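You operate a simulated robot arm through the tools that you are given. There is no shell and no other tool. Be economical: measure what you need, move in short steps, check, and stop when the job is done.

You run a simulated robot arm. Do the job below in one go: nothing can be reset, and whatever is moved stays where it is left.

## Task
Fold up both flaps of the liner board, lay it in the returns drawer and shut it.
Fine: the flaps stand upright; the repairs drawer stays shut.

The check looks at the end state, three seconds after you hand in, the way a careful person would. Anything else that was tipped, shoved, dropped, spilled or broken makes it a failure. Flat cloth is picked up by pressing the open fingertips on it (5 to 10 N) and closing them slowly along it; thin cloth reads only 2 to 8 mm in the jaws.

## Robot
A 7-joint arm with a two-finger parallel gripper, fixed in place. Base frame: the origin is at the foot of the arm, x ahead of it, y to its left, z up. Units: mm, degrees, N and s.
Its first joint turns from -166.0 to 166.0 degrees. Payload 4.4 kg.
The TCP is the grasp point between the finger pads, 23 mm short of the fingertips. In the tool frame z runs along the fingers and y along their closing line. Largest opening 94 mm; finger width 38, thickness 10; the body of the gripper, 54 by 96 mm, starts 39 mm behind the TCP.
Orientation is told as [roll, pitch, yaw] about the base's x, y, z axes, in that order, counted from this pose: with the fingers straight down and closing along the base's y, the tool's x points along the base's -x, its y along +y and its z along -z.

## Interface
- The arm moves only by the tool send_rows. Its arguments are lists of equal length, an entry for each row: "rotation": the turn, a rotation vector about the base's x, y, z in degrees, a list of three; "xyz": the shift along the base's x, y, z in cm, a list of three; "gripper": the opening, from 0 (shut) to 1 (fully open). In form: {"rotation": [[wx, wy, wz], ...], "xyz": [[dx, dy, dz], ...], "gripper": [gripper, ...]}. A call has 1 to 8 rows; each row shifts and turns the commanded pose from where the row before left it. A row lasts 0.2 s, in which the tool goes at most 50 mm and 8.6 degrees; a call with a longer step from one row to the next is refused whole, and so is a gripper value outside its range. Where a pose cannot be reached the arm comes as near as it can. A force on the tool above 40 N (or 10 N above the force at the start of the call, whichever is more), or a blocked arm, ends the call early, and 0.2 s more pass. Each finger travels about 72 mm/s and halts on what it meets, pressing with about 36 N; the grip force reading is that of the motor and also rises with nothing between the fingers. The clock runs only during rows and for 0.2 s after the last one: add rows that do not move to give the fingers time. The reply holds the time, the measured pose of the TCP, the force on the tool along the base axes, the opening and the grip force, in the units named above and with some noise, with the torque about the TCP (base axes, N m) and any sound that the robot's microphone picked up.
- Cameras (640 x 400 px; columns grow to the right, rows downward): "scene" is fixed at [400.1, -652.7, 1569.1]; the picture's right is [0.88, -0.47, 0.00], its down [-0.22, -0.42, -0.88] and it looks along [0.41, 0.78, -0.47] (base axes); focal length 361 px, centre (320, 200). "wrist" rides on the gripper at [86, 16, -74] in the tool frame; the picture's right is [-0.18, 0.98, 0.00], its down [-0.58, -0.11, -0.81] and it looks along [-0.79, -0.15, 0.59] (tool axes); focal length 243 px, centre (320, 200). There is no depth. A picture from a camera that has moved, and an enlarged one, comes with that camera's place and axes in the base frame and with its lens.
- snapshot(camera): a new picture of that camera. No time passes.
- enlarge(camera, box): a new picture of the part [left, top, right, bottom] of that camera's present view, enlarged. No time passes.
- hand_in(): hands the job in; it is judged then, once.

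Go step by step. Nothing tells you positions but the pictures and the camera data: compare them with the known pose of the tool, close in by small moves and look again before you grip or let go. The budget is 120 turns and 68 pictures, counting those below and the enlarged ones. Unless the task says otherwise, let go and move clear before handing in, and close with one line.

The tools are called after "Call:" as name(argument=value, ...) on one line, values as JSON. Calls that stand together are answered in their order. send_rows: Moves the arm, as the interface text tells. Its arguments: {"type":"object","properties":{"rotation":{"type":"array","items":{"type":"array","items":{"type":"number"}}},"xyz":{"type":"array","items":{"type":"array","items":{"type":"number"}}},"gripper":{"type":"array","items":{"type":"number"}}},"required":["rotation","xyz","gripper"]} The other tools are called the same way: snapshot (camera) takes a picture; enlarge (camera, box) takes an enlarged picture of a part of a camera's view; hand_in () hands the job in.

At the start:

```text
clock: 0.0
tcp_pos: [684.2, 48.1, 1136.3]
tcp_rot: [0.0, 0.1, 0.1]
contact_force: [0.3, -0.1, 0.8]
wrist_torque: [0.01, -0.02, -0.01]
gripper_width: 94.1
grip_force: 0.1
```

scene: 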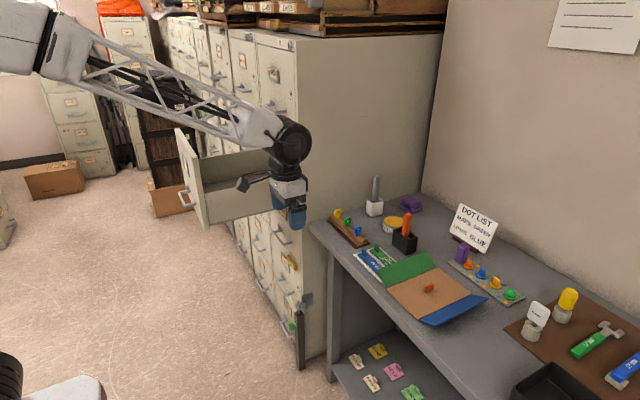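
wrist: 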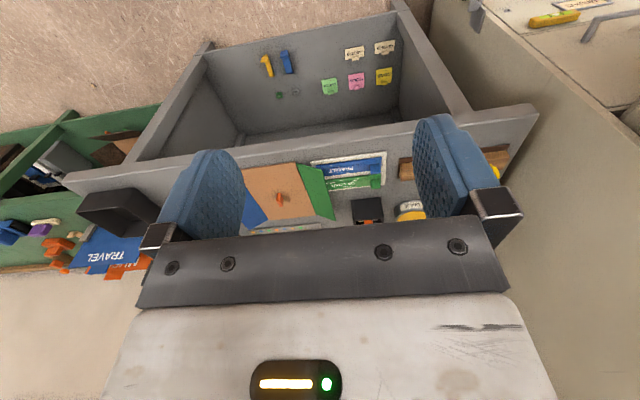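

The scene shows a bench with a liner board (tan centre, green and blue flaps) and a filing cabinet with one drawer open. I'll look closer before moving.

Call:
enlarge(camera="scene", box=[320, 170, 560, 340])

Call:
enlarge(camera="scene", box=[140, 20, 440, 210])

Call:
enlarge(camera="scene", box=[200, 190, 440, 400])

Call:
enlarge(camera="wrist", box=[180, 130, 540, 250])

```text
2.35 times, centred on (440, 255) of scene
camera zoom: at [400.1, -652.7, 1569.1], right [0.88, -0.47, 0.0], down [-0.22, -0.42, -0.88], along [0.41, 0.78, -0.47], focal length 850 px, centre (38, 71)
```

zoom: 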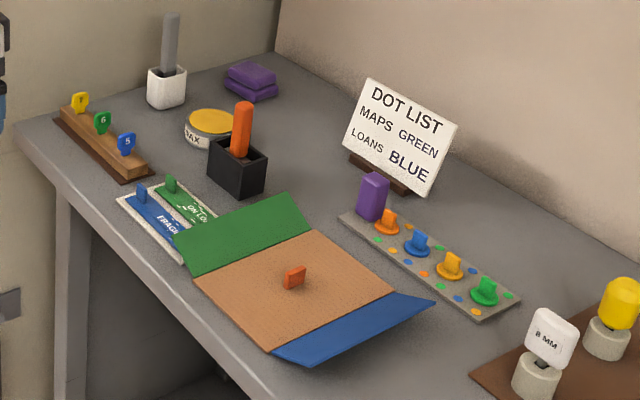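

```text
2.11 times, centred on (290, 115) of scene
camera zoom: at [400.1, -652.7, 1569.1], right [0.88, -0.47, 0.0], down [-0.22, -0.42, -0.88], along [0.41, 0.78, -0.47], focal length 761 px, centre (383, 379)
```

zoom: 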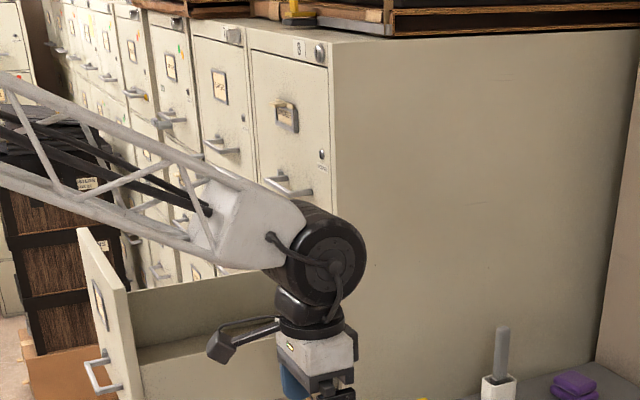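

```text
1.90 times, centred on (320, 295) of scene
camera zoom: at [400.1, -652.7, 1569.1], right [0.88, -0.47, 0.0], down [-0.22, -0.42, -0.88], along [0.41, 0.78, -0.47], focal length 688 px, centre (320, 19)
```

zoom: 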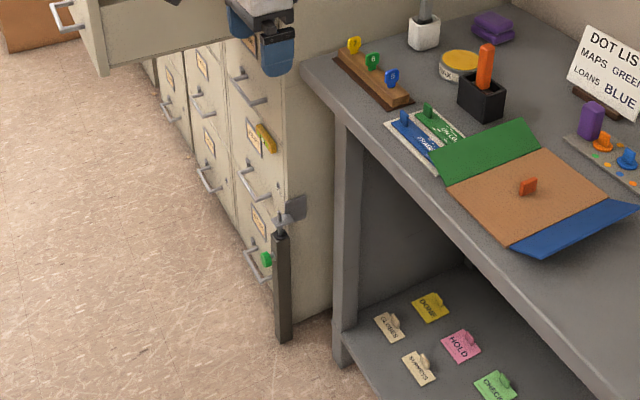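

```text
1.78 times, centred on (360, 190) of wrist
camera zoom: at [598.4, 63.3, 1211.1], right [0.18, 0.98, 0.0], down [0.58, -0.11, 0.81], along [0.79, -0.15, -0.59], focal length 431 px, centre (249, 218)
```

zoom: 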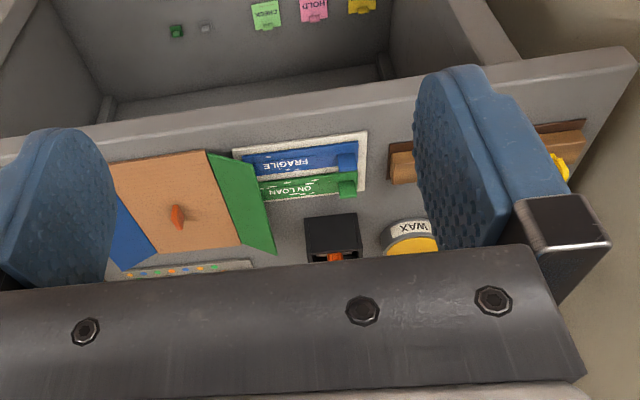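

The board is near (1030,-105,860), flaps hinged along x. The open drawer's front is near x≈545, y 490–840, z 884–1149. I need the drawer labels next.

Call:
enlarge(camera="scene", box=[165, 120, 245, 230])

Call:
enlarge(camera="scene", box=[240, 225, 320, 350])

Call:
enlarge(camera="scene", box=[170, 15, 310, 125])

```text
3.64 times, centred on (205, 175) of scene
camera zoom: at [400.1, -652.7, 1569.1], right [0.88, -0.47, 0.0], down [-0.22, -0.42, -0.88], along [0.41, 0.78, -0.47], focal length 1314 px, centre (738, 291)
```

zoom: 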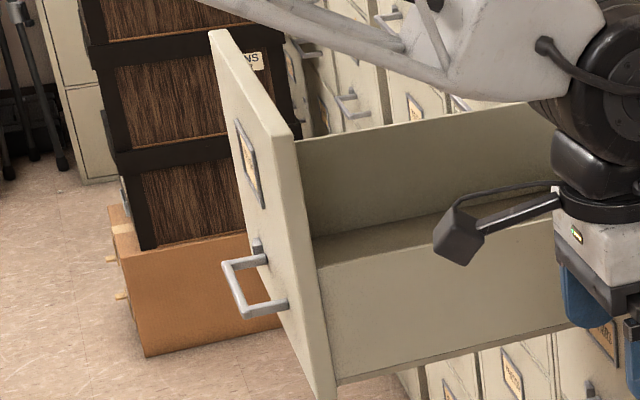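

```text
3.20 times, centred on (280, 288) of scene
camera zoom: at [400.1, -652.7, 1569.1], right [0.88, -0.47, 0.0], down [-0.22, -0.42, -0.88], along [0.41, 0.78, -0.47], focal length 1156 px, centre (448, -80)
```

zoom: 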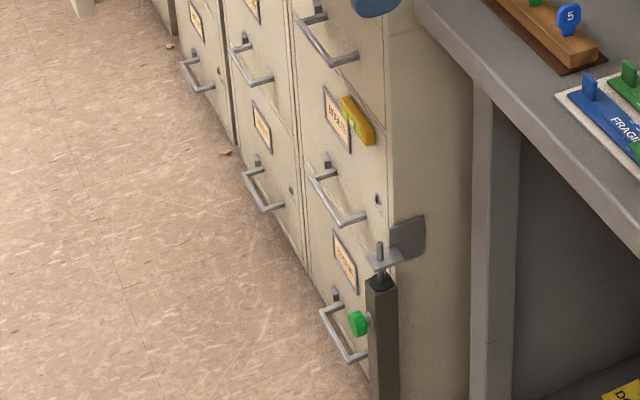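

```text
3.64 times, centred on (240, 70) of scene
camera zoom: at [400.1, -652.7, 1569.1], right [0.88, -0.47, 0.0], down [-0.22, -0.42, -0.88], along [0.41, 0.78, -0.47], focal length 1314 px, centre (611, 673)
```

zoom: 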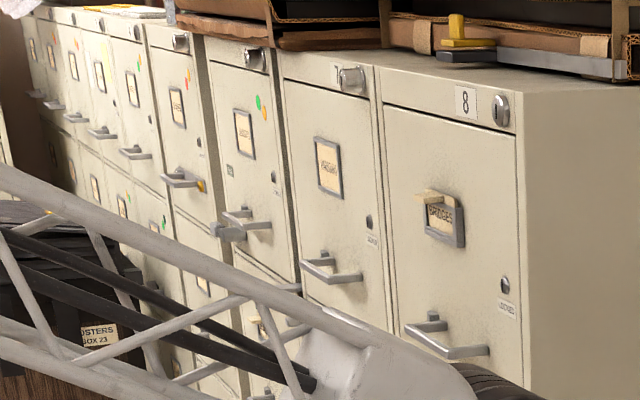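

Labels are unreadable from here, so I'll swing the wrist camera in front of the open drawer.

Call:
send_rows(rotation=[[0, 0, 0], [0, 0, 0], [0, 0, 0], [0, 0, 0], [0, 0, 0], [0, 0, 0], [0, 0, 0], [0, 0, 0]], xyz=[[-3.5, 3.5, 0], [-3.5, 3.5, 0], [-3.5, 3.5, 0], [-3.5, 3.5, 0], [-3.5, 3.5, 0], [-3.5, 3.5, 0], [-3.5, 3.5, 0], [-3.5, 3.5, 0]], gripper=[1, 1, 1, 1, 1, 1, 1, 1])

Call:
send_rows(rotation=[[0, 0, 0], [0, 0, 0], [0, 0, 0], [0, 0, 0]], xyz=[[-3, 3.5, -1], [-3, 3.5, -1], [-2, 3, -2], [-1, 3, -3]], gripper=[1, 1, 1, 1])

Call:
snapshot(camera="wrist")

Call:
snapshot(camera="scene")

```text
clock: 1.8
tcp_pos: [404.1, 326.6, 1137.7]
tcp_rot: [0.0, 0.0, -0.1]
contact_force: [0.6, 0.2, -0.3]
wrist_torque: [0.01, 0.0, 0.01]
gripper_width: 94.0
grip_force: 0.0
```

```text
clock: 2.8
tcp_pos: [316.1, 456.5, 1066.9]
tcp_rot: [0.0, 0.0, 0.0]
contact_force: [0.5, 1.3, -0.6]
wrist_torque: [0.0, 0.0, 0.01]
gripper_width: 94.1
grip_force: 0.1
```

```text
58 pictures are left
camera wrist: at [228.9, 472.9, 1141.4], right [0.18, 0.98, 0.0], down [0.58, -0.11, 0.81], along [0.79, -0.15, -0.59], focal length 243 px, centre (320, 200)
```

wrist: 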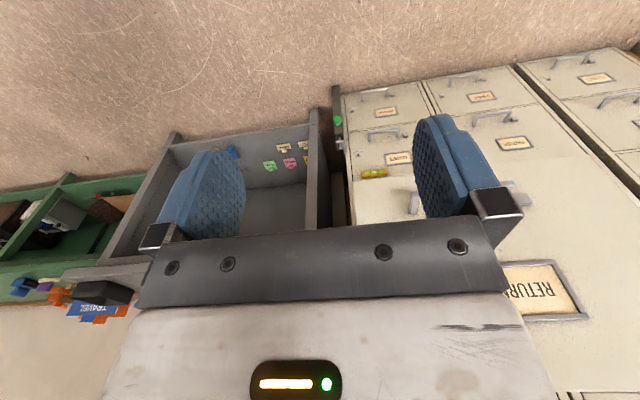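

```text
57 pictures are left
```

scene: 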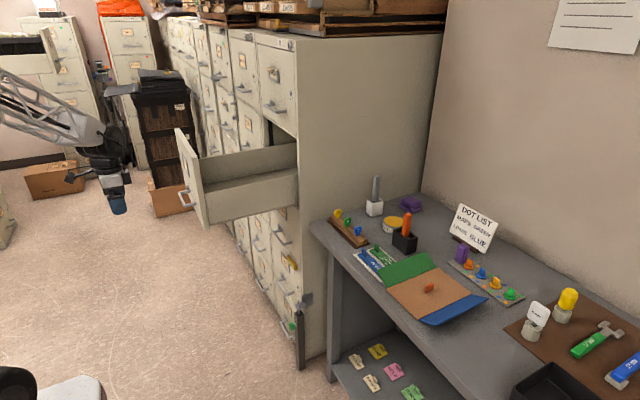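

The open drawer reads RETURNS. Now I check its inside and the lower labels.

Call:
enlarge(camera="scene", box=[165, 110, 325, 240])

Call:
enlarge(camera="wrist", box=[330, 60, 450, 210])

```text
3.08 times, centred on (245, 175) of scene
camera zoom: at [400.1, -652.7, 1569.1], right [0.88, -0.47, 0.0], down [-0.22, -0.42, -0.88], along [0.41, 0.78, -0.47], focal length 1112 px, centre (551, 277)
```

zoom: 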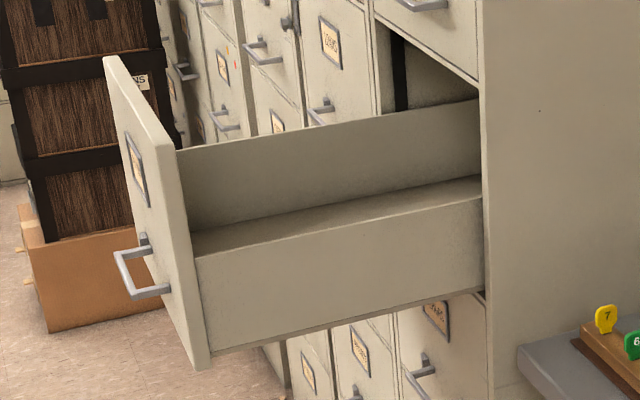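

```text
2.67 times, centred on (390, 135) of wrist
camera zoom: at [228.9, 472.9, 1141.4], right [0.18, 0.98, 0.0], down [0.58, -0.11, 0.81], along [0.79, -0.15, -0.59], focal length 647 px, centre (133, 373)
```

zoom: 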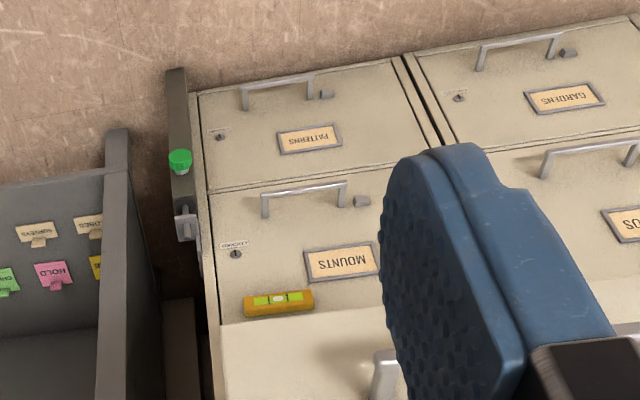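

The returns drawer's interior is about x 565–910, y 505–820, floor z≈900, walls to ≈1010. Now I go look at the board up close.

Call:
send_rows(rotation=[[0, 0, 0], [0, 0, 0], [0, 0, 0], [0, 0, 0], [0, 0, 0], [0, 0, 0], [0, 0, 0], [0, 0, 0]], xyz=[[2.5, -4, 1], [3, -3.5, 1], [3.5, -3.5, 1], [3.5, -3.5, 1], [3.5, -3.5, 0], [3.5, -3.5, 0], [3.5, -3.5, 0], [3.5, -3.5, 0]], gripper=[1, 1, 1, 1, 1, 1, 1, 1])

Call:
send_rows(rotation=[[0, 0, 0], [0, 0, 0], [0, 0, 0], [0, 0, 0], [0, 0, 0], [0, 0, 0], [0, 0, 0], [0, 0, 0]], xyz=[[3.5, -3.5, 0], [3.5, -3.5, 0], [3.5, -3.5, 0], [3.5, -3.5, 0], [3.5, -3.5, 0], [3.5, -3.5, 0], [3.5, -3.5, 0], [3.5, -3.5, 0]], gripper=[1, 1, 1, 1, 1, 1, 1, 1])

Call:
snapshot(camera="wrist")

```text
refused: row 3 steps farther than a row can; nothing moved
```

```text
clock: 4.6
tcp_pos: [594.5, 177.1, 1066.9]
tcp_rot: [0.0, -0.1, 0.0]
contact_force: [-1.2, -0.4, 1.2]
wrist_torque: [0.03, 0.03, -0.02]
gripper_width: 94.0
grip_force: 0.0
```

```text
54 pictures are left
camera wrist: at [507.9, 192.9, 1141.2], right [0.18, 0.98, 0.0], down [0.58, -0.11, 0.81], along [0.79, -0.15, -0.59], focal length 243 px, centre (320, 200)
```

wrist: 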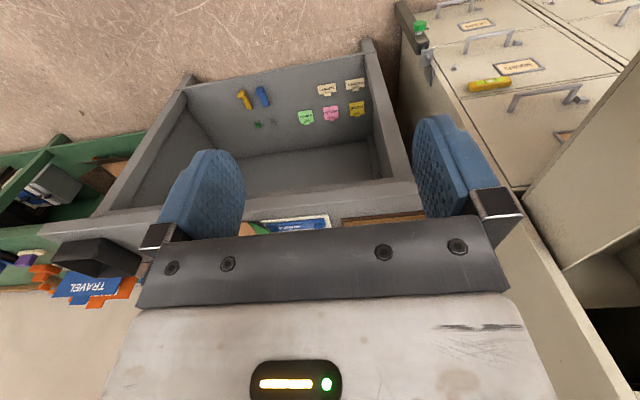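

Clear of the drawer; continuing to above the board's near edge.

Call:
send_rows(rotation=[[0, 0, 0], [0, 0, 0], [0, 0, 0], [0, 0, 0], [0, 0, 0], [0, 0, 0], [0, 0, 0], [0, 0, 0]], xyz=[[3.4, -3.5, 0.6], [3.4, -3.5, 0.6], [3.4, -3.5, 0.6], [3.4, -3.5, 0.6], [3.4, -3.5, 0.6], [3.4, -3.5, 0.6], [3.4, -3.5, 0], [3.4, -3.5, 0]], gripper=[1, 1, 1, 1, 1, 1, 1, 1])

Call:
snapshot(camera="wrist")

Call:
enlarge(camera="scene", box=[370, 235, 500, 335])

```text
clock: 6.4
tcp_pos: [867.6, -103.2, 1105.1]
tcp_rot: [0.0, -0.1, 0.0]
contact_force: [-0.1, -0.9, 0.2]
wrist_torque: [0.02, 0.01, 0.03]
gripper_width: 94.0
grip_force: 0.1
```

```text
53 pictures are left
camera wrist: at [781.0, -87.3, 1177.9], right [0.18, 0.98, 0.0], down [0.58, -0.11, 0.81], along [0.79, -0.15, -0.59], focal length 243 px, centre (320, 200)
```

wrist: 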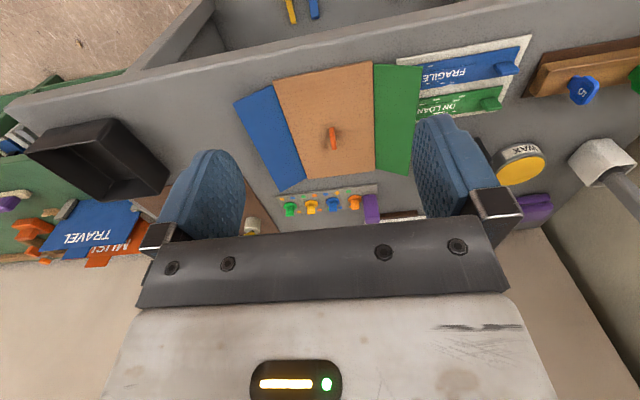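

```text
4.00 times, centred on (435, 285) of scene
camera zoom: at [400.1, -652.7, 1569.1], right [0.88, -0.47, 0.0], down [-0.22, -0.42, -0.88], along [0.41, 0.78, -0.47], focal length 1445 px, centre (-140, -140)
```

zoom: 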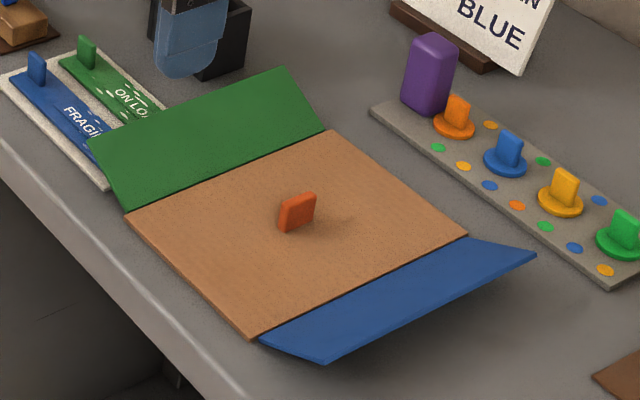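

Both flaps are creased up about 30°, with edges at y≈+7 (green) and y≈−228 (blue), z≈889. The hinges are at y≈−43 and −175, and the knob is at (1028,−114). I'll test the reach above the knob.

Call:
send_rows(rotation=[[0, 0, 0], [0, 0, 0], [0, 0, 0], [0, 0, 0], [0, 0, 0], [0, 0, 0]], xyz=[[4, -0.2, 0], [4, -0.2, 0], [4, -0.2, -1], [4, -0.4, -3], [0, 0, -4], [0, 0, -4]], gripper=[1, 1, 1, 1, 1, 1])

Call:
snapshot(camera="scene")

```text
refused: row 4 steps farther than a row can; nothing moved
```

```text
51 pictures are left
```

scene: 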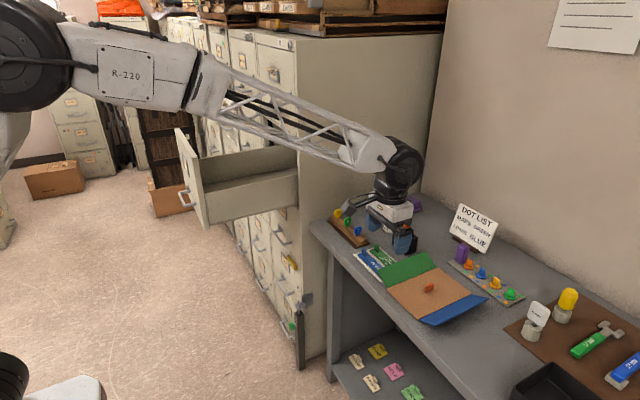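

The step was too long, so I'm resending with shorter rows.

Call:
send_rows(rotation=[[0, 0, 0], [0, 0, 0], [0, 0, 0], [0, 0, 0], [0, 0, 0], [0, 0, 0]], xyz=[[4, -0.2, 0], [4, -0.2, 0], [4, -0.2, -1], [4, -0.4, -1], [0, 0, -4], [0, 0, -4]], gripper=[1, 1, 1, 1, 1, 1])

```text
clock: 7.8
tcp_pos: [1026.1, -112.4, 1003.1]
tcp_rot: [-0.2, -0.1, 0.0]
contact_force: [-0.4, -0.1, 0.6]
wrist_torque: [0.06, -0.02, 0.0]
gripper_width: 94.0
grip_force: 0.1
```

It reaches. For the green flap I'll roll the tool −30°, part-open the jaws to 40 mm, and hover outside the flap edge at x≈985.

Call:
send_rows(rotation=[[-6, 0, 0], [-6, 0, 0], [-6, 0, 0], [-6, 0, 0], [-6, 0, 0], [0, 0, 0]], xyz=[[-0.8, 3.2, 1], [-0.8, 3.2, 1], [-0.8, 3.2, 0], [-0.8, 3.2, 0], [-0.9, 3.3, 0], [0, 0, 0]], gripper=[0.8, 0.6, 0.43, 0.43, 0.43, 0.43])

Call:
snapshot(camera="wrist")

Call:
enlarge(camera="scene", box=[340, 170, 500, 330])

```text
clock: 9.2
tcp_pos: [986.8, 48.2, 1021.8]
tcp_rot: [-30.0, 0.1, 0.0]
contact_force: [1.2, 0.5, 0.3]
wrist_torque: [0.03, -0.02, -0.03]
gripper_width: 40.5
grip_force: 0.0
```

```text
50 pictures are left
camera wrist: at [898.9, 100.1, 1079.1], right [0.18, 0.85, -0.49], down [0.58, 0.31, 0.75], along [0.79, -0.42, -0.44], focal length 243 px, centre (320, 200)
```

wrist: 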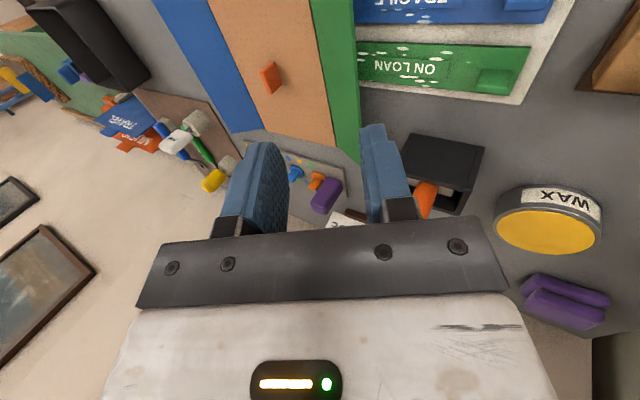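

```text
2.50 times, centred on (420, 250) of scene
camera zoom: at [400.1, -652.7, 1569.1], right [0.88, -0.47, 0.0], down [-0.22, -0.42, -0.88], along [0.41, 0.78, -0.47], focal length 903 px, centre (70, 75)
```

zoom: 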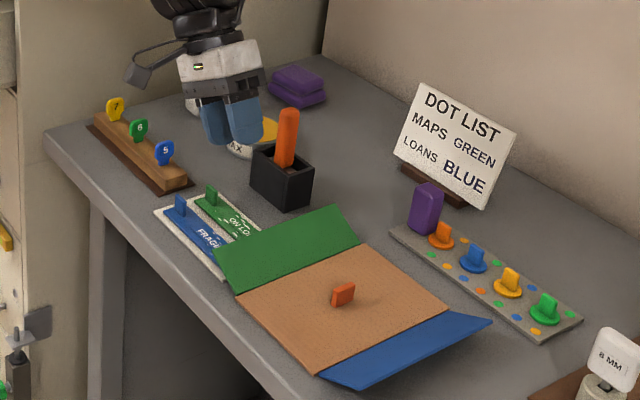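

The edge at y≈3 agrees with my estimate. I'm descending along the tool axis and stopping 20 mm short.

Call:
send_rows(rotation=[[0, 0, 0], [0, 0, 0], [0, 0, 0], [0, 0, 0]], xyz=[[0, 0, -2.5], [0, -1.4, -2.42], [0, -1.3, -2.25], [0, -1.3, -2.25]], gripper=[0.43, 0.43, 0.43, 0.43])

Call:
enlarge(camera="scene", box=[350, 220, 480, 320])

Call:
snapshot(camera="wrist")

```text
clock: 10.2
tcp_pos: [984.6, 8.3, 929.2]
tcp_rot: [-30.0, -0.1, 0.0]
contact_force: [-0.6, -0.8, -0.4]
wrist_torque: [-0.01, -0.03, -0.01]
gripper_width: 40.6
grip_force: 0.1
```

```text
4.00 times, centred on (415, 270) of scene
camera zoom: at [400.1, -652.7, 1569.1], right [0.88, -0.47, 0.0], down [-0.22, -0.42, -0.88], along [0.41, 0.78, -0.47], focal length 1445 px, centre (-60, -80)
```

zoom: 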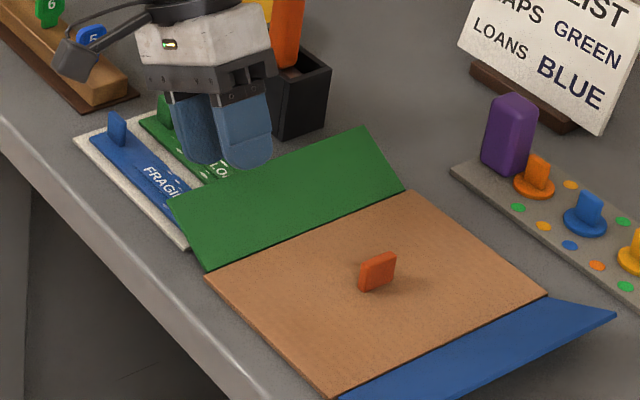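

```text
47 pictures are left
camera wrist: at [899.6, 59.8, 985.2], right [0.18, 0.85, -0.49], down [0.58, 0.31, 0.75], along [0.79, -0.42, -0.44], focal length 243 px, centre (320, 200)
```

wrist: 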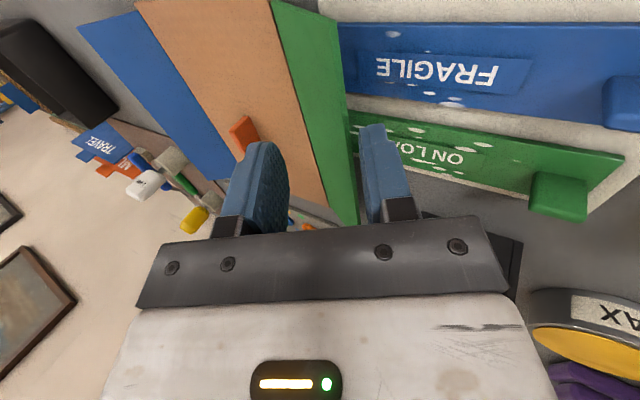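

The flap edge sits between the fingers. I go down the last 20 mm so the outer finger hooks under the edge.

Call:
send_rows(rotation=[[0, 0, 0], [0, 0, 0]], xyz=[[0, -0.5, -0.87], [0, -0.5, -0.95]], gripper=[0.43, 0.43])

Call:
snapshot(camera="wrist")

```text
clock: 10.8
tcp_pos: [986.1, -1.8, 911.1]
tcp_rot: [-30.0, -0.1, 0.0]
contact_force: [0.1, -0.4, 0.0]
wrist_torque: [0.03, 0.01, -0.02]
gripper_width: 40.4
grip_force: 0.0
```

```text
46 pictures are left
camera wrist: at [899.3, 49.1, 966.3], right [0.18, 0.85, -0.49], down [0.58, 0.31, 0.75], along [0.79, -0.42, -0.44], focal length 243 px, centre (320, 200)
```

wrist: 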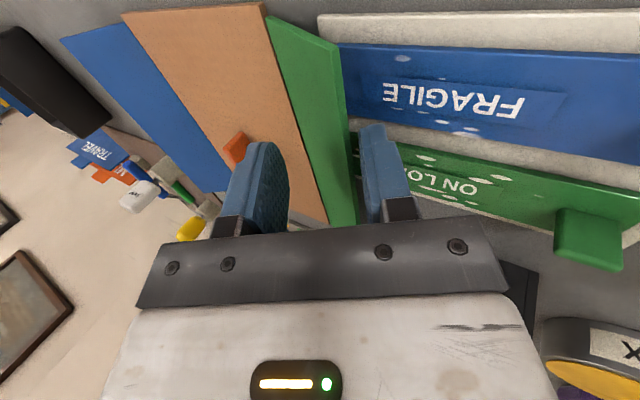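

Nothing is touched yet. I lift the green flap along its arc about the hinge (y≈−43, z≈862) to about 60°.

Call:
send_rows(rotation=[[0, 0, 0], [0, 0, 0], [0, 0, 0], [0, 0, 0], [0, 0, 0]], xyz=[[0, -0.5, 0.1], [0, -0.4, 0.6], [0, -0.47, 0.54], [0, -0.54, 0.47], [0, -0.6, 0.4]], gripper=[0.43, 0.43, 0.43, 0.43, 0.43])

Call:
snapshot(camera="wrist")

Call:
enlarge(camera="scene", box=[350, 220, 480, 320])

```text
clock: 12.0
tcp_pos: [985.2, -27.9, 931.1]
tcp_rot: [-29.8, 0.1, -0.1]
contact_force: [0.5, -0.5, -0.4]
wrist_torque: [-0.01, 0.01, 0.0]
gripper_width: 40.5
grip_force: 0.0
```

```text
45 pictures are left
camera wrist: at [899.6, 24.1, 987.5], right [0.18, 0.85, -0.49], down [0.58, 0.31, 0.75], along [0.79, -0.42, -0.44], focal length 243 px, centre (320, 200)
```

wrist: 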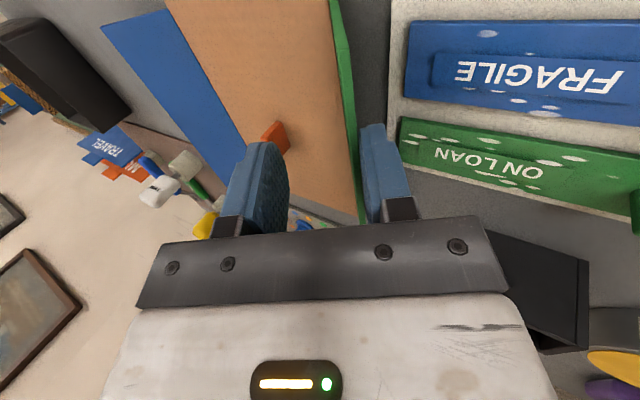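

```text
4.00 times, centred on (415, 270) of scene
camera zoom: at [400.1, -652.7, 1569.1], right [0.88, -0.47, 0.0], down [-0.22, -0.42, -0.88], along [0.41, 0.78, -0.47], focal length 1445 px, centre (-60, -80)
```

zoom: 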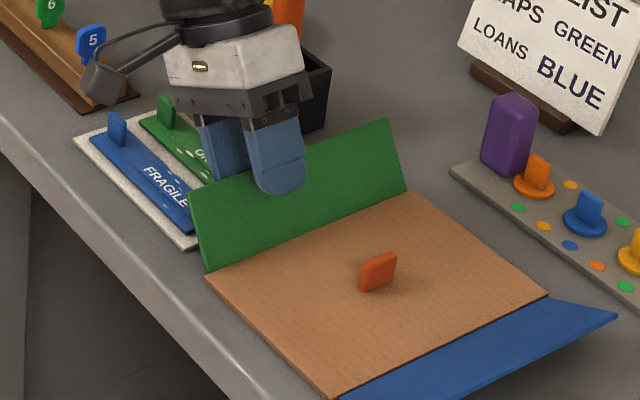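

The flap follows the finger with almost no force. I continue about the hinge, rolling the tool back to vertical so the flap comes to 90°.

Call:
send_rows(rotation=[[6, 0, 0], [6, 0, 0], [6, 0, 0], [6, 0, 0], [6, 0, 0], [0, 0, 0]], xyz=[[0, -0.73, 0.12], [0, -0.73, 0.04], [0, -0.74, -0.03], [0, -0.73, -0.12], [0, -0.72, -0.18], [0, 0, 0]], gripper=[0.43, 0.43, 0.43, 0.43, 0.43, 0.43])

Call:
snapshot(camera="wrist")

Call:
enlarge(camera="scene", box=[350, 220, 480, 320])

```text
clock: 13.4
tcp_pos: [986.0, -63.8, 929.9]
tcp_rot: [-0.1, 0.0, -0.1]
contact_force: [0.0, 0.3, -1.1]
wrist_torque: [0.0, 0.0, 0.02]
gripper_width: 40.3
grip_force: 0.1
```

```text
43 pictures are left
camera wrist: at [899.3, -47.6, 1004.2], right [0.18, 0.98, 0.0], down [0.58, -0.11, 0.81], along [0.79, -0.15, -0.59], focal length 243 px, centre (320, 200)
```

wrist: 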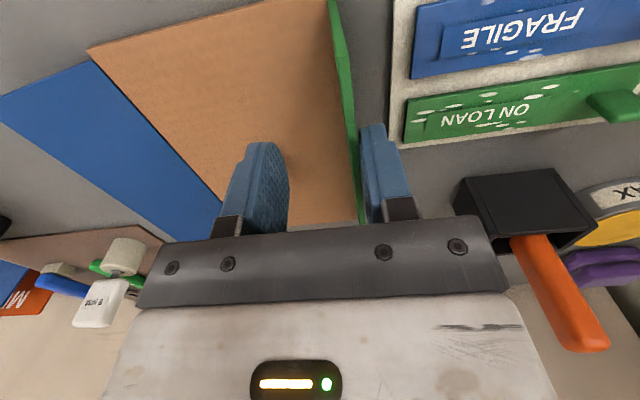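

```text
4.00 times, centred on (415, 270) of scene
camera zoom: at [400.1, -652.7, 1569.1], right [0.88, -0.47, 0.0], down [-0.22, -0.42, -0.88], along [0.41, 0.78, -0.47], focal length 1445 px, centre (-60, -80)
```

zoom: 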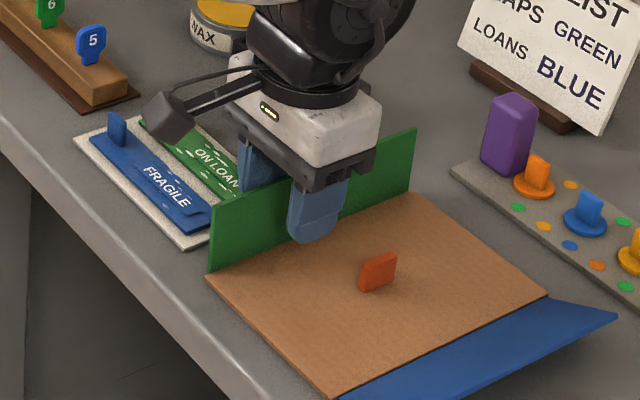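

The green flap looks vertical within a few degrees. I back off and lift to see whether it holds.

Call:
send_rows(rotation=[[0, 0, 0], [0, 0, 0], [0, 0, 0], [0, 0, 0]], xyz=[[0, 0.8, 0], [0, 0, 2], [0, 0, 4], [0, 0, 4]], gripper=[0.43, 0.43, 0.43, 0.43])

Call:
enlarge(camera="scene", box=[370, 235, 500, 335])

Call:
snapshot(camera="wrist")

```text
clock: 14.4
tcp_pos: [985.5, -56.7, 1029.7]
tcp_rot: [0.1, -0.1, 0.0]
contact_force: [-0.3, 0.2, -0.8]
wrist_torque: [0.0, 0.02, 0.0]
gripper_width: 40.7
grip_force: 0.0
```

```text
4.00 times, centred on (435, 285) of scene
camera zoom: at [400.1, -652.7, 1569.1], right [0.88, -0.47, 0.0], down [-0.22, -0.42, -0.88], along [0.41, 0.78, -0.47], focal length 1445 px, centre (-140, -140)
```

zoom: 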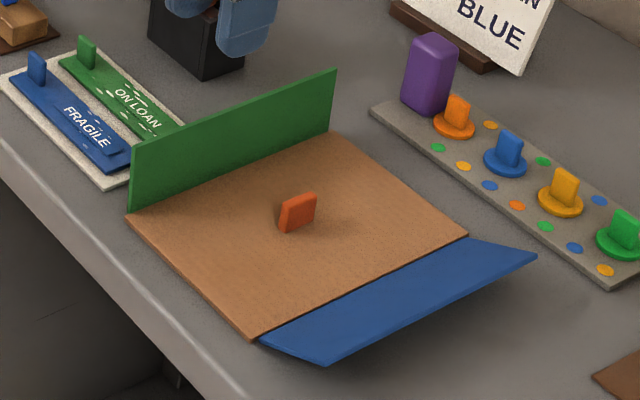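

```text
40 pictures are left
camera wrist: at [899.4, -39.4, 1104.1], right [0.18, 0.98, 0.0], down [0.58, -0.11, 0.81], along [0.79, -0.15, -0.59], focal length 243 px, centre (320, 200)
```

wrist: 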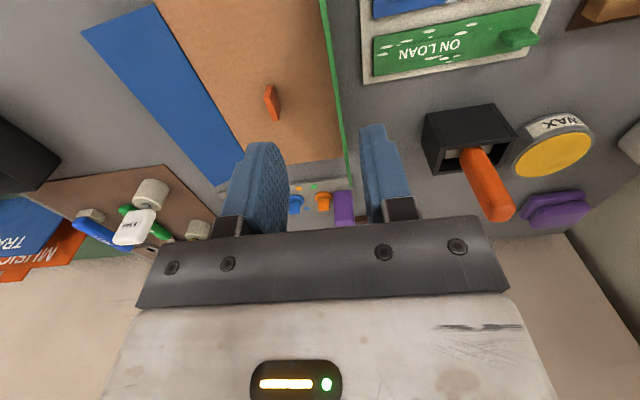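

Green stays up. Now the mirror move for blue: roll +30° and hover outside its edge.

Call:
send_rows(rotation=[[6, 0, 0], [6, 0, 0], [6, 0, 0], [6, 0, 0], [6, 0, 0], [0, 0, 0], [0, 0, 0], [0, 0, 0]], xyz=[[0, -4.25, 0], [0, -4.25, 0], [0, -4.25, 0], [0, -4.25, 0], [0, -4.23, 0], [0, 0, -3.2], [0, 1.5, -2.6], [0, 1.5, -2.6]], gripper=[0.43, 0.43, 0.43, 0.43, 0.43, 0.43, 0.43, 0.43])

Call:
snapshot(camera="wrist")

Call:
enlarge(camera="scene", box=[380, 220, 520, 340])

```text
clock: 16.2
tcp_pos: [985.3, -237.1, 946.2]
tcp_rot: [30.1, 0.0, -0.1]
contact_force: [0.3, -0.5, 0.2]
wrist_torque: [-0.01, 0.01, -0.01]
gripper_width: 40.2
grip_force: 0.0
```

```text
39 pictures are left
camera wrist: at [899.9, -261.0, 1018.6], right [0.18, 0.85, 0.49], down [0.58, -0.5, 0.64], along [0.79, 0.17, -0.59], focal length 243 px, centre (320, 200)
```

wrist: 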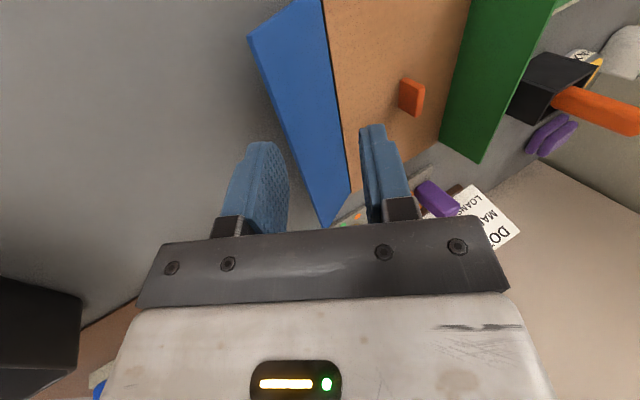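

```text
3.33 times, centred on (450, 280) of scene
camera zoom: at [400.1, -652.7, 1569.1], right [0.88, -0.47, 0.0], down [-0.22, -0.42, -0.88], along [0.41, 0.78, -0.47], focal length 1204 px, centre (-113, -67)
```

zoom: 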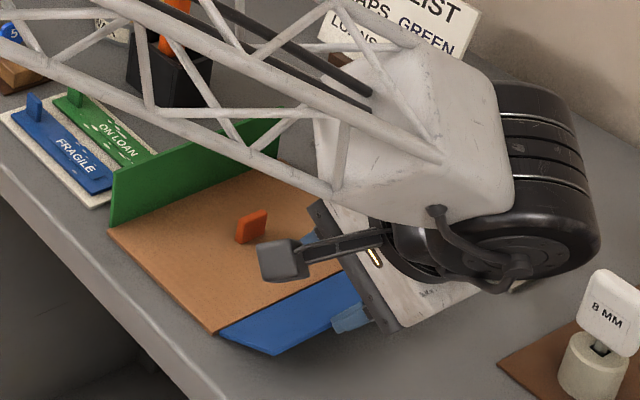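

The blue edge is at y≈−230, z≈888. I go down so the outer finger sits below and outside it.

Call:
send_rows(rotation=[[0, 0, 0], [0, 0, 0], [0, 0, 0]], xyz=[[0, 0.2, -1.2], [0, 0.4, -1.2], [0, 0.6, -1.2]], gripper=[0.43, 0.43, 0.43])

Call:
snapshot(camera="wrist")

```text
clock: 17.0
tcp_pos: [985.9, -224.6, 910.0]
tcp_rot: [30.0, 0.1, -0.1]
contact_force: [-0.2, 0.4, -0.3]
wrist_torque: [-0.01, 0.0, 0.0]
gripper_width: 40.2
grip_force: 0.1
```

```text
37 pictures are left
camera wrist: at [899.3, -248.7, 982.2], right [0.18, 0.85, 0.49], down [0.58, -0.5, 0.64], along [0.79, 0.17, -0.59], focal length 243 px, centre (320, 200)
```

wrist: 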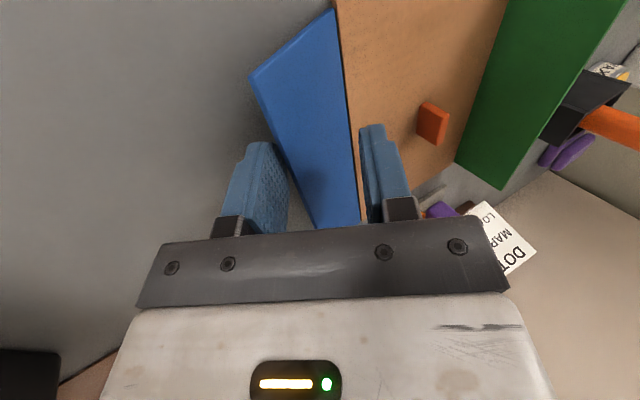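

Hooked. I lift blue along its arc, then roll to vertical with a slight overshoot.

Call:
send_rows(rotation=[[0, 0, 0], [0, 0, 0], [0, 0, 0], [0, 0, 0], [0, 0, 0]], xyz=[[0, 0.6, 0.1], [0, 0.45, 0.78], [0, 0.58, 0.73], [0, 0.7, 0.64], [0, 0.69, 0.47]], gripper=[0.43, 0.43, 0.43, 0.43, 0.43])

Call:
snapshot(camera="wrist")

```text
clock: 18.2
tcp_pos: [985.3, -195.1, 937.0]
tcp_rot: [30.0, 0.0, 0.0]
contact_force: [-0.4, 0.4, 0.0]
wrist_torque: [0.0, -0.01, 0.0]
gripper_width: 40.4
grip_force: 0.0
```

```text
36 pictures are left
camera wrist: at [899.5, -218.9, 1009.7], right [0.18, 0.85, 0.49], down [0.58, -0.5, 0.64], along [0.79, 0.17, -0.59], focal length 243 px, centre (320, 200)
```

wrist: 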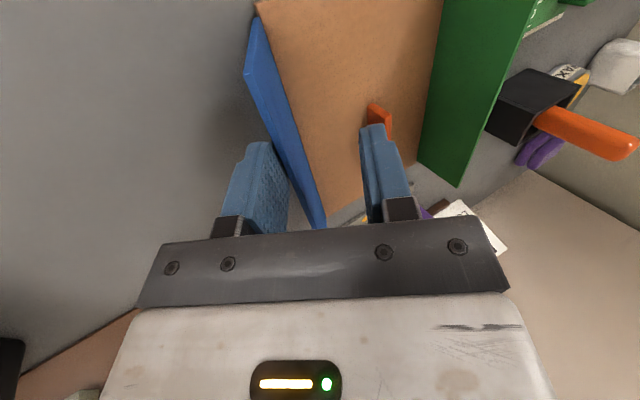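

Call:
send_rows(rotation=[[-6, 0, 0], [-6, 0, 0], [-6, 0, 0], [-6, 0, 0], [-6, 0, 0], [0, 0, 0]], xyz=[[0, 0.79, 0.16], [0, 0.81, 0.08], [0, 0.81, 0], [0, 0.81, -0.1], [0, 0.79, -0.17], [0, 0.1, 0]], gripper=[0.43, 0.43, 0.43, 0.43, 0.43, 0.43])

Call:
snapshot(camera="wrist")

```text
clock: 19.6
tcp_pos: [985.7, -154.8, 936.0]
tcp_rot: [-0.2, -0.1, 0.0]
contact_force: [0.3, -0.9, 0.7]
wrist_torque: [-0.04, 0.05, 0.03]
gripper_width: 40.7
grip_force: 1.2
```

```text
35 pictures are left
camera wrist: at [899.7, -138.4, 1011.3], right [0.18, 0.98, 0.0], down [0.58, -0.11, 0.81], along [0.79, -0.15, -0.59], focal length 243 px, centre (320, 200)
```

wrist: 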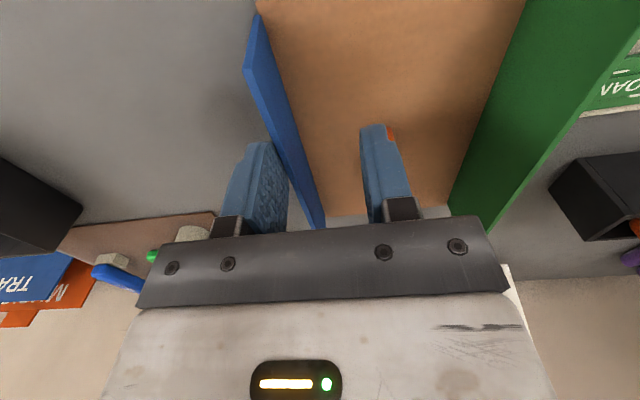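

Blue appears vertical. Back off, lift, and check both from the scene camera.

Call:
send_rows(rotation=[[0, 0, 0], [0, 0, 0], [0, 0, 0], [0, 0, 0], [0, 0, 0], [0, 0, 0]], xyz=[[0, -0.8, 0], [0, 0, 3], [0, 0, 4], [0, 0, 4], [-4, 0, 2], [-4, 3, 0]], gripper=[0.43, 0.43, 0.43, 0.43, 0.43, 0.43])

Call:
enlarge(camera="scene", box=[370, 235, 500, 335])

Call:
snapshot(camera="wrist")

```text
clock: 21.0
tcp_pos: [903.6, -131.6, 1065.7]
tcp_rot: [0.0, 0.1, -0.1]
contact_force: [-0.1, -0.4, -0.2]
wrist_torque: [0.02, 0.0, -0.02]
gripper_width: 40.4
grip_force: 0.1
```

```text
4.00 times, centred on (435, 285) of scene
camera zoom: at [400.1, -652.7, 1569.1], right [0.88, -0.47, 0.0], down [-0.22, -0.42, -0.88], along [0.41, 0.78, -0.47], focal length 1445 px, centre (-140, -140)
```

zoom: 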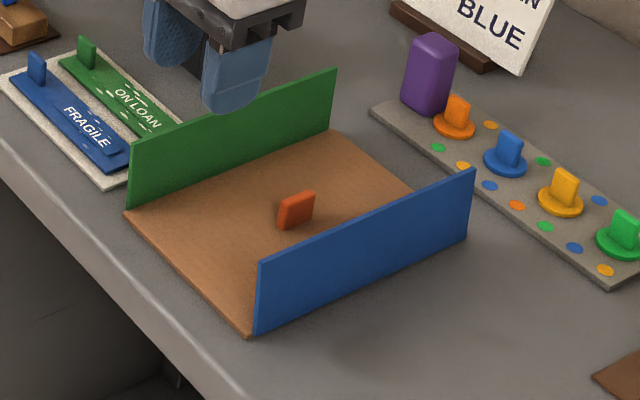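

```text
33 pictures are left
camera wrist: at [818.1, -115.5, 1140.8], right [0.18, 0.98, 0.0], down [0.58, -0.11, 0.81], along [0.79, -0.15, -0.59], focal length 243 px, centre (320, 200)
```

wrist: 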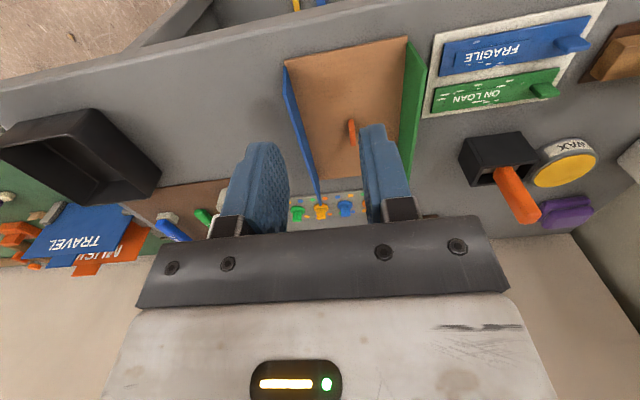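

Both flaps stand. Now a closer look at the knob's orientation before gripping.

Call:
enlarge(camera="wrist", box=[270, 40, 430, 140])

Call:
enlarge(camera="scene", box=[405, 270, 455, 302])

```text
4.00 times, centred on (350, 90) of wrist
camera zoom: at [818.1, -115.5, 1140.8], right [0.18, 0.98, 0.0], down [0.58, -0.11, 0.81], along [0.79, -0.15, -0.59], focal length 970 px, centre (200, 640)
```

zoom: 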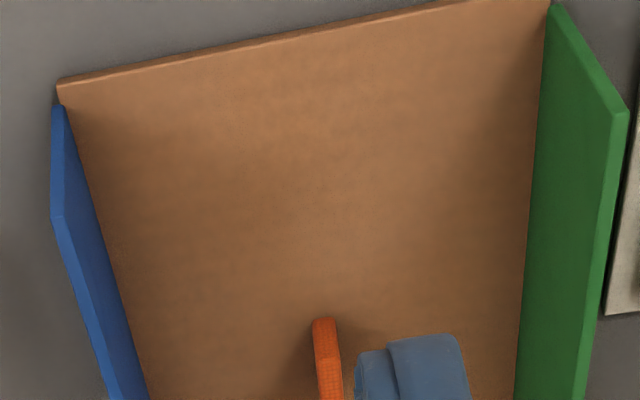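

```text
12.50 times, centred on (430, 286) of scene
camera zoom: at [400.1, -652.7, 1569.1], right [0.88, -0.47, 0.0], down [-0.22, -0.42, -0.88], along [0.41, 0.78, -0.47], focal length 4516 px, centre (-1055, -875)
```

zoom: 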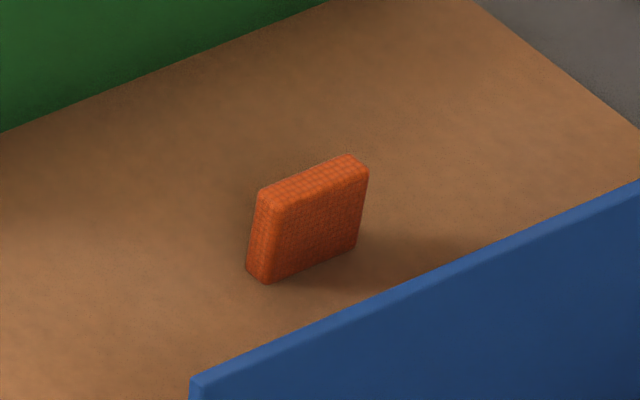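

The knob plate lies along x, centre ≈(1030,−109), top z≈889. I move above it and descend with jaws at 40 mm.

Call:
send_rows(rotation=[[0, 0, 0], [0, 0, 0], [0, 0, 0], [0, 0, 0], [0, 0, 0], [0, 0, 0], [0, 0, 0]], xyz=[[3.2, 0.6, 0], [3.2, 0.6, -1], [3.2, 0.6, -1], [3.0, 0.46, -1], [0, 0, -3.5], [0, 0, -3.5], [0, 0, -3.5]], gripper=[0.43, 0.43, 0.43, 0.43, 0.43, 0.43, 0.43])

Call:
snapshot(camera="wrist")

Call:
enlarge(camera="scene", box=[370, 235, 500, 335])

```text
clock: 22.6
tcp_pos: [1031.6, -109.0, 933.0]
tcp_rot: [0.0, 0.0, 0.0]
contact_force: [-0.1, 0.6, 0.0]
wrist_torque: [0.0, 0.0, 0.0]
gripper_width: 40.5
grip_force: 0.0
```

```text
30 pictures are left
camera wrist: at [945.1, -93.2, 1006.5], right [0.18, 0.98, 0.0], down [0.58, -0.11, 0.81], along [0.79, -0.15, -0.59], focal length 243 px, centre (320, 200)
```

wrist: 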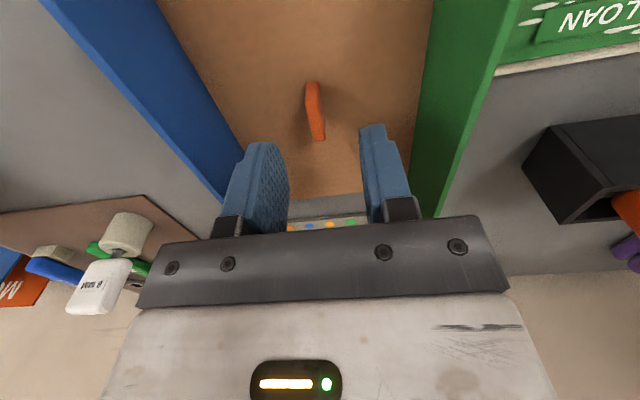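

```text
4.00 times, centred on (435, 285) of scene
camera zoom: at [400.1, -652.7, 1569.1], right [0.88, -0.47, 0.0], down [-0.22, -0.42, -0.88], along [0.41, 0.78, -0.47], focal length 1445 px, centre (-140, -140)
```

zoom: 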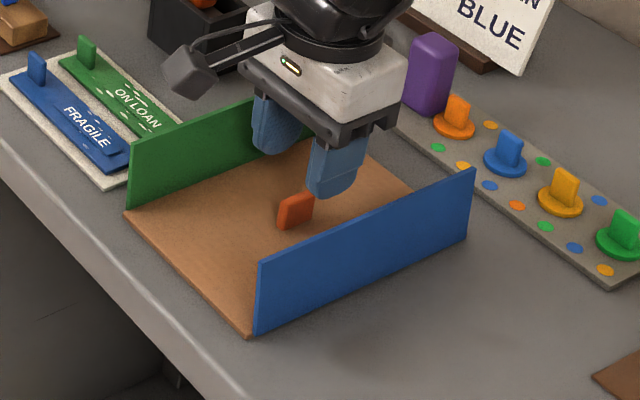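

Aligned within a few mm. Descend to z≈892 and close slowly.

Call:
send_rows(rotation=[[0, 0, 0], [0, 0, 0], [0, 0, 0], [0, 0, 0], [0, 0, 0], [0, 0, 0], [0, 0, 0], [0, 0, 0]], xyz=[[-0.3, -0.2, -1.5], [0, 0, -1.5], [0, 0, -1.1], [0, 0, 0], [0, 0, 0], [0, 0, 0], [0, 0, 0], [0, 0, 0]], gripper=[0.43, 0.43, 0.43, 0.3, 0.2, 0.1, 0.0, 0.0])

Call:
enlarge(camera="scene", box=[370, 235, 500, 335])

```text
clock: 24.4
tcp_pos: [1027.6, -109.9, 891.5]
tcp_rot: [0.1, 0.1, -0.1]
contact_force: [-0.6, 0.3, 0.4]
wrist_torque: [-0.01, 0.12, 0.11]
gripper_width: 7.9
grip_force: 36.0
```

```text
4.00 times, centred on (435, 285) of scene
camera zoom: at [400.1, -652.7, 1569.1], right [0.88, -0.47, 0.0], down [-0.22, -0.42, -0.88], along [0.41, 0.78, -0.47], focal length 1445 px, centre (-140, -140)
```

zoom: 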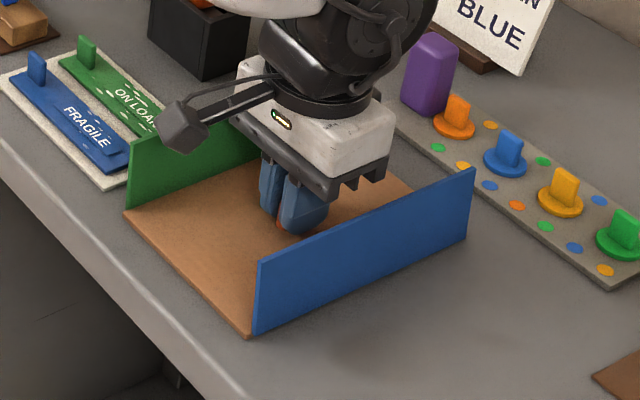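

Gripped at 7.9 mm. Lifting gently, then checking.

Call:
send_rows(rotation=[[0, 0, 0], [0, 0, 0], [0, 0, 0], [0, 0, 0], [0, 0, 0], [0, 0, 0]], xyz=[[0, 0, 0.7], [0, 0, 1.2], [0, 0, 1.6], [0, 0, 2], [0, 0, 2], [0, 0, 1]], gripper=[0, 0, 0, 0, 0, 0])

Call:
enlarge(camera="scene", box=[350, 190, 510, 320])

```text
clock: 25.8
tcp_pos: [1029.2, -111.8, 974.8]
tcp_rot: [0.0, 0.1, 0.1]
contact_force: [-0.7, 0.7, -1.8]
wrist_torque: [0.02, -0.02, 0.02]
gripper_width: 7.8
grip_force: 35.7
```

```text
3.08 times, centred on (430, 255) of scene
camera zoom: at [400.1, -652.7, 1569.1], right [0.88, -0.47, 0.0], down [-0.22, -0.42, -0.88], along [0.41, 0.78, -0.47], focal length 1112 px, centre (-18, 31)
```

zoom: 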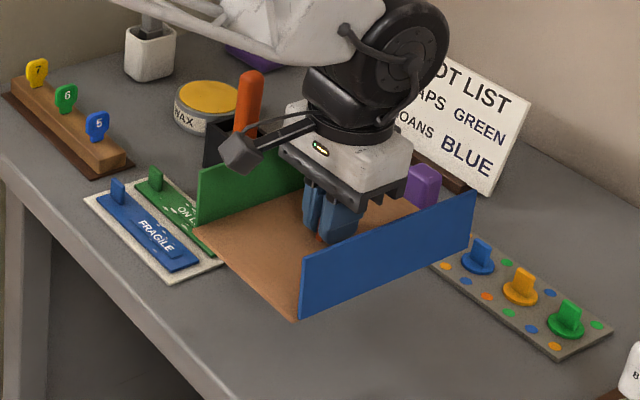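

The board is level and held. Raise and draw back toward the arm, clear of the pen holder and cabinet.

Call:
send_rows(rotation=[[0, 0, 0], [0, 0, 0], [0, 0, 0], [0, 0, 0], [0, 0, 0], [0, 0, 0], [0, 0, 0], [0, 0, 0]], xyz=[[-1, 0, 1.5], [-2.5, 0, 2.5], [-3, 0, 3.2], [-3.2, 0, 3.3], [-3.2, 0, 3.3], [-3.2, 0, 3.3], [-3.2, 0, 3.3], [-2, 0, 2]], gripper=[0, 0, 0, 0, 0, 0, 0, 0])

Call:
send_rows(rotation=[[0, 0, 0], [0, 0, 0], [0, 0, 0], [0, 0, 0], [0, 0, 0], [0, 0, 0], [0, 0, 0], [0, 0, 0]], xyz=[[-1, 1.5, 0], [-1.5, 3, 0], [-1.5, 4, 0], [-1.5, 4, 0], [-1.5, 4, 0], [-1.5, 4, 0], [-1.5, 4, 0], [-1, 2.5, 0]], gripper=[0, 0, 0, 0, 0, 0, 0, 0])

Call:
snapshot(camera="scene")

```text
clock: 27.6
tcp_pos: [814.7, -111.9, 1199.8]
tcp_rot: [0.0, -0.1, 0.0]
contact_force: [0.2, -0.3, -2.1]
wrist_torque: [0.0, 0.02, -0.01]
gripper_width: 7.6
grip_force: 35.8
```

```text
clock: 29.4
tcp_pos: [705.0, 157.8, 1202.5]
tcp_rot: [0.0, 0.0, 0.0]
contact_force: [0.8, 0.4, -1.2]
wrist_torque: [-0.02, 0.0, 0.01]
gripper_width: 8.0
grip_force: 36.4
```

```text
26 pictures are left
```

scene: 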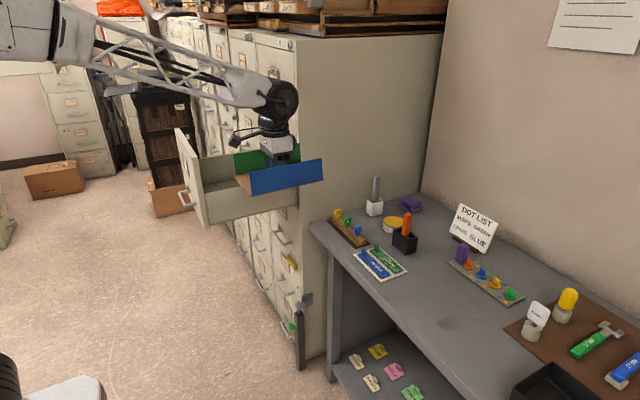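

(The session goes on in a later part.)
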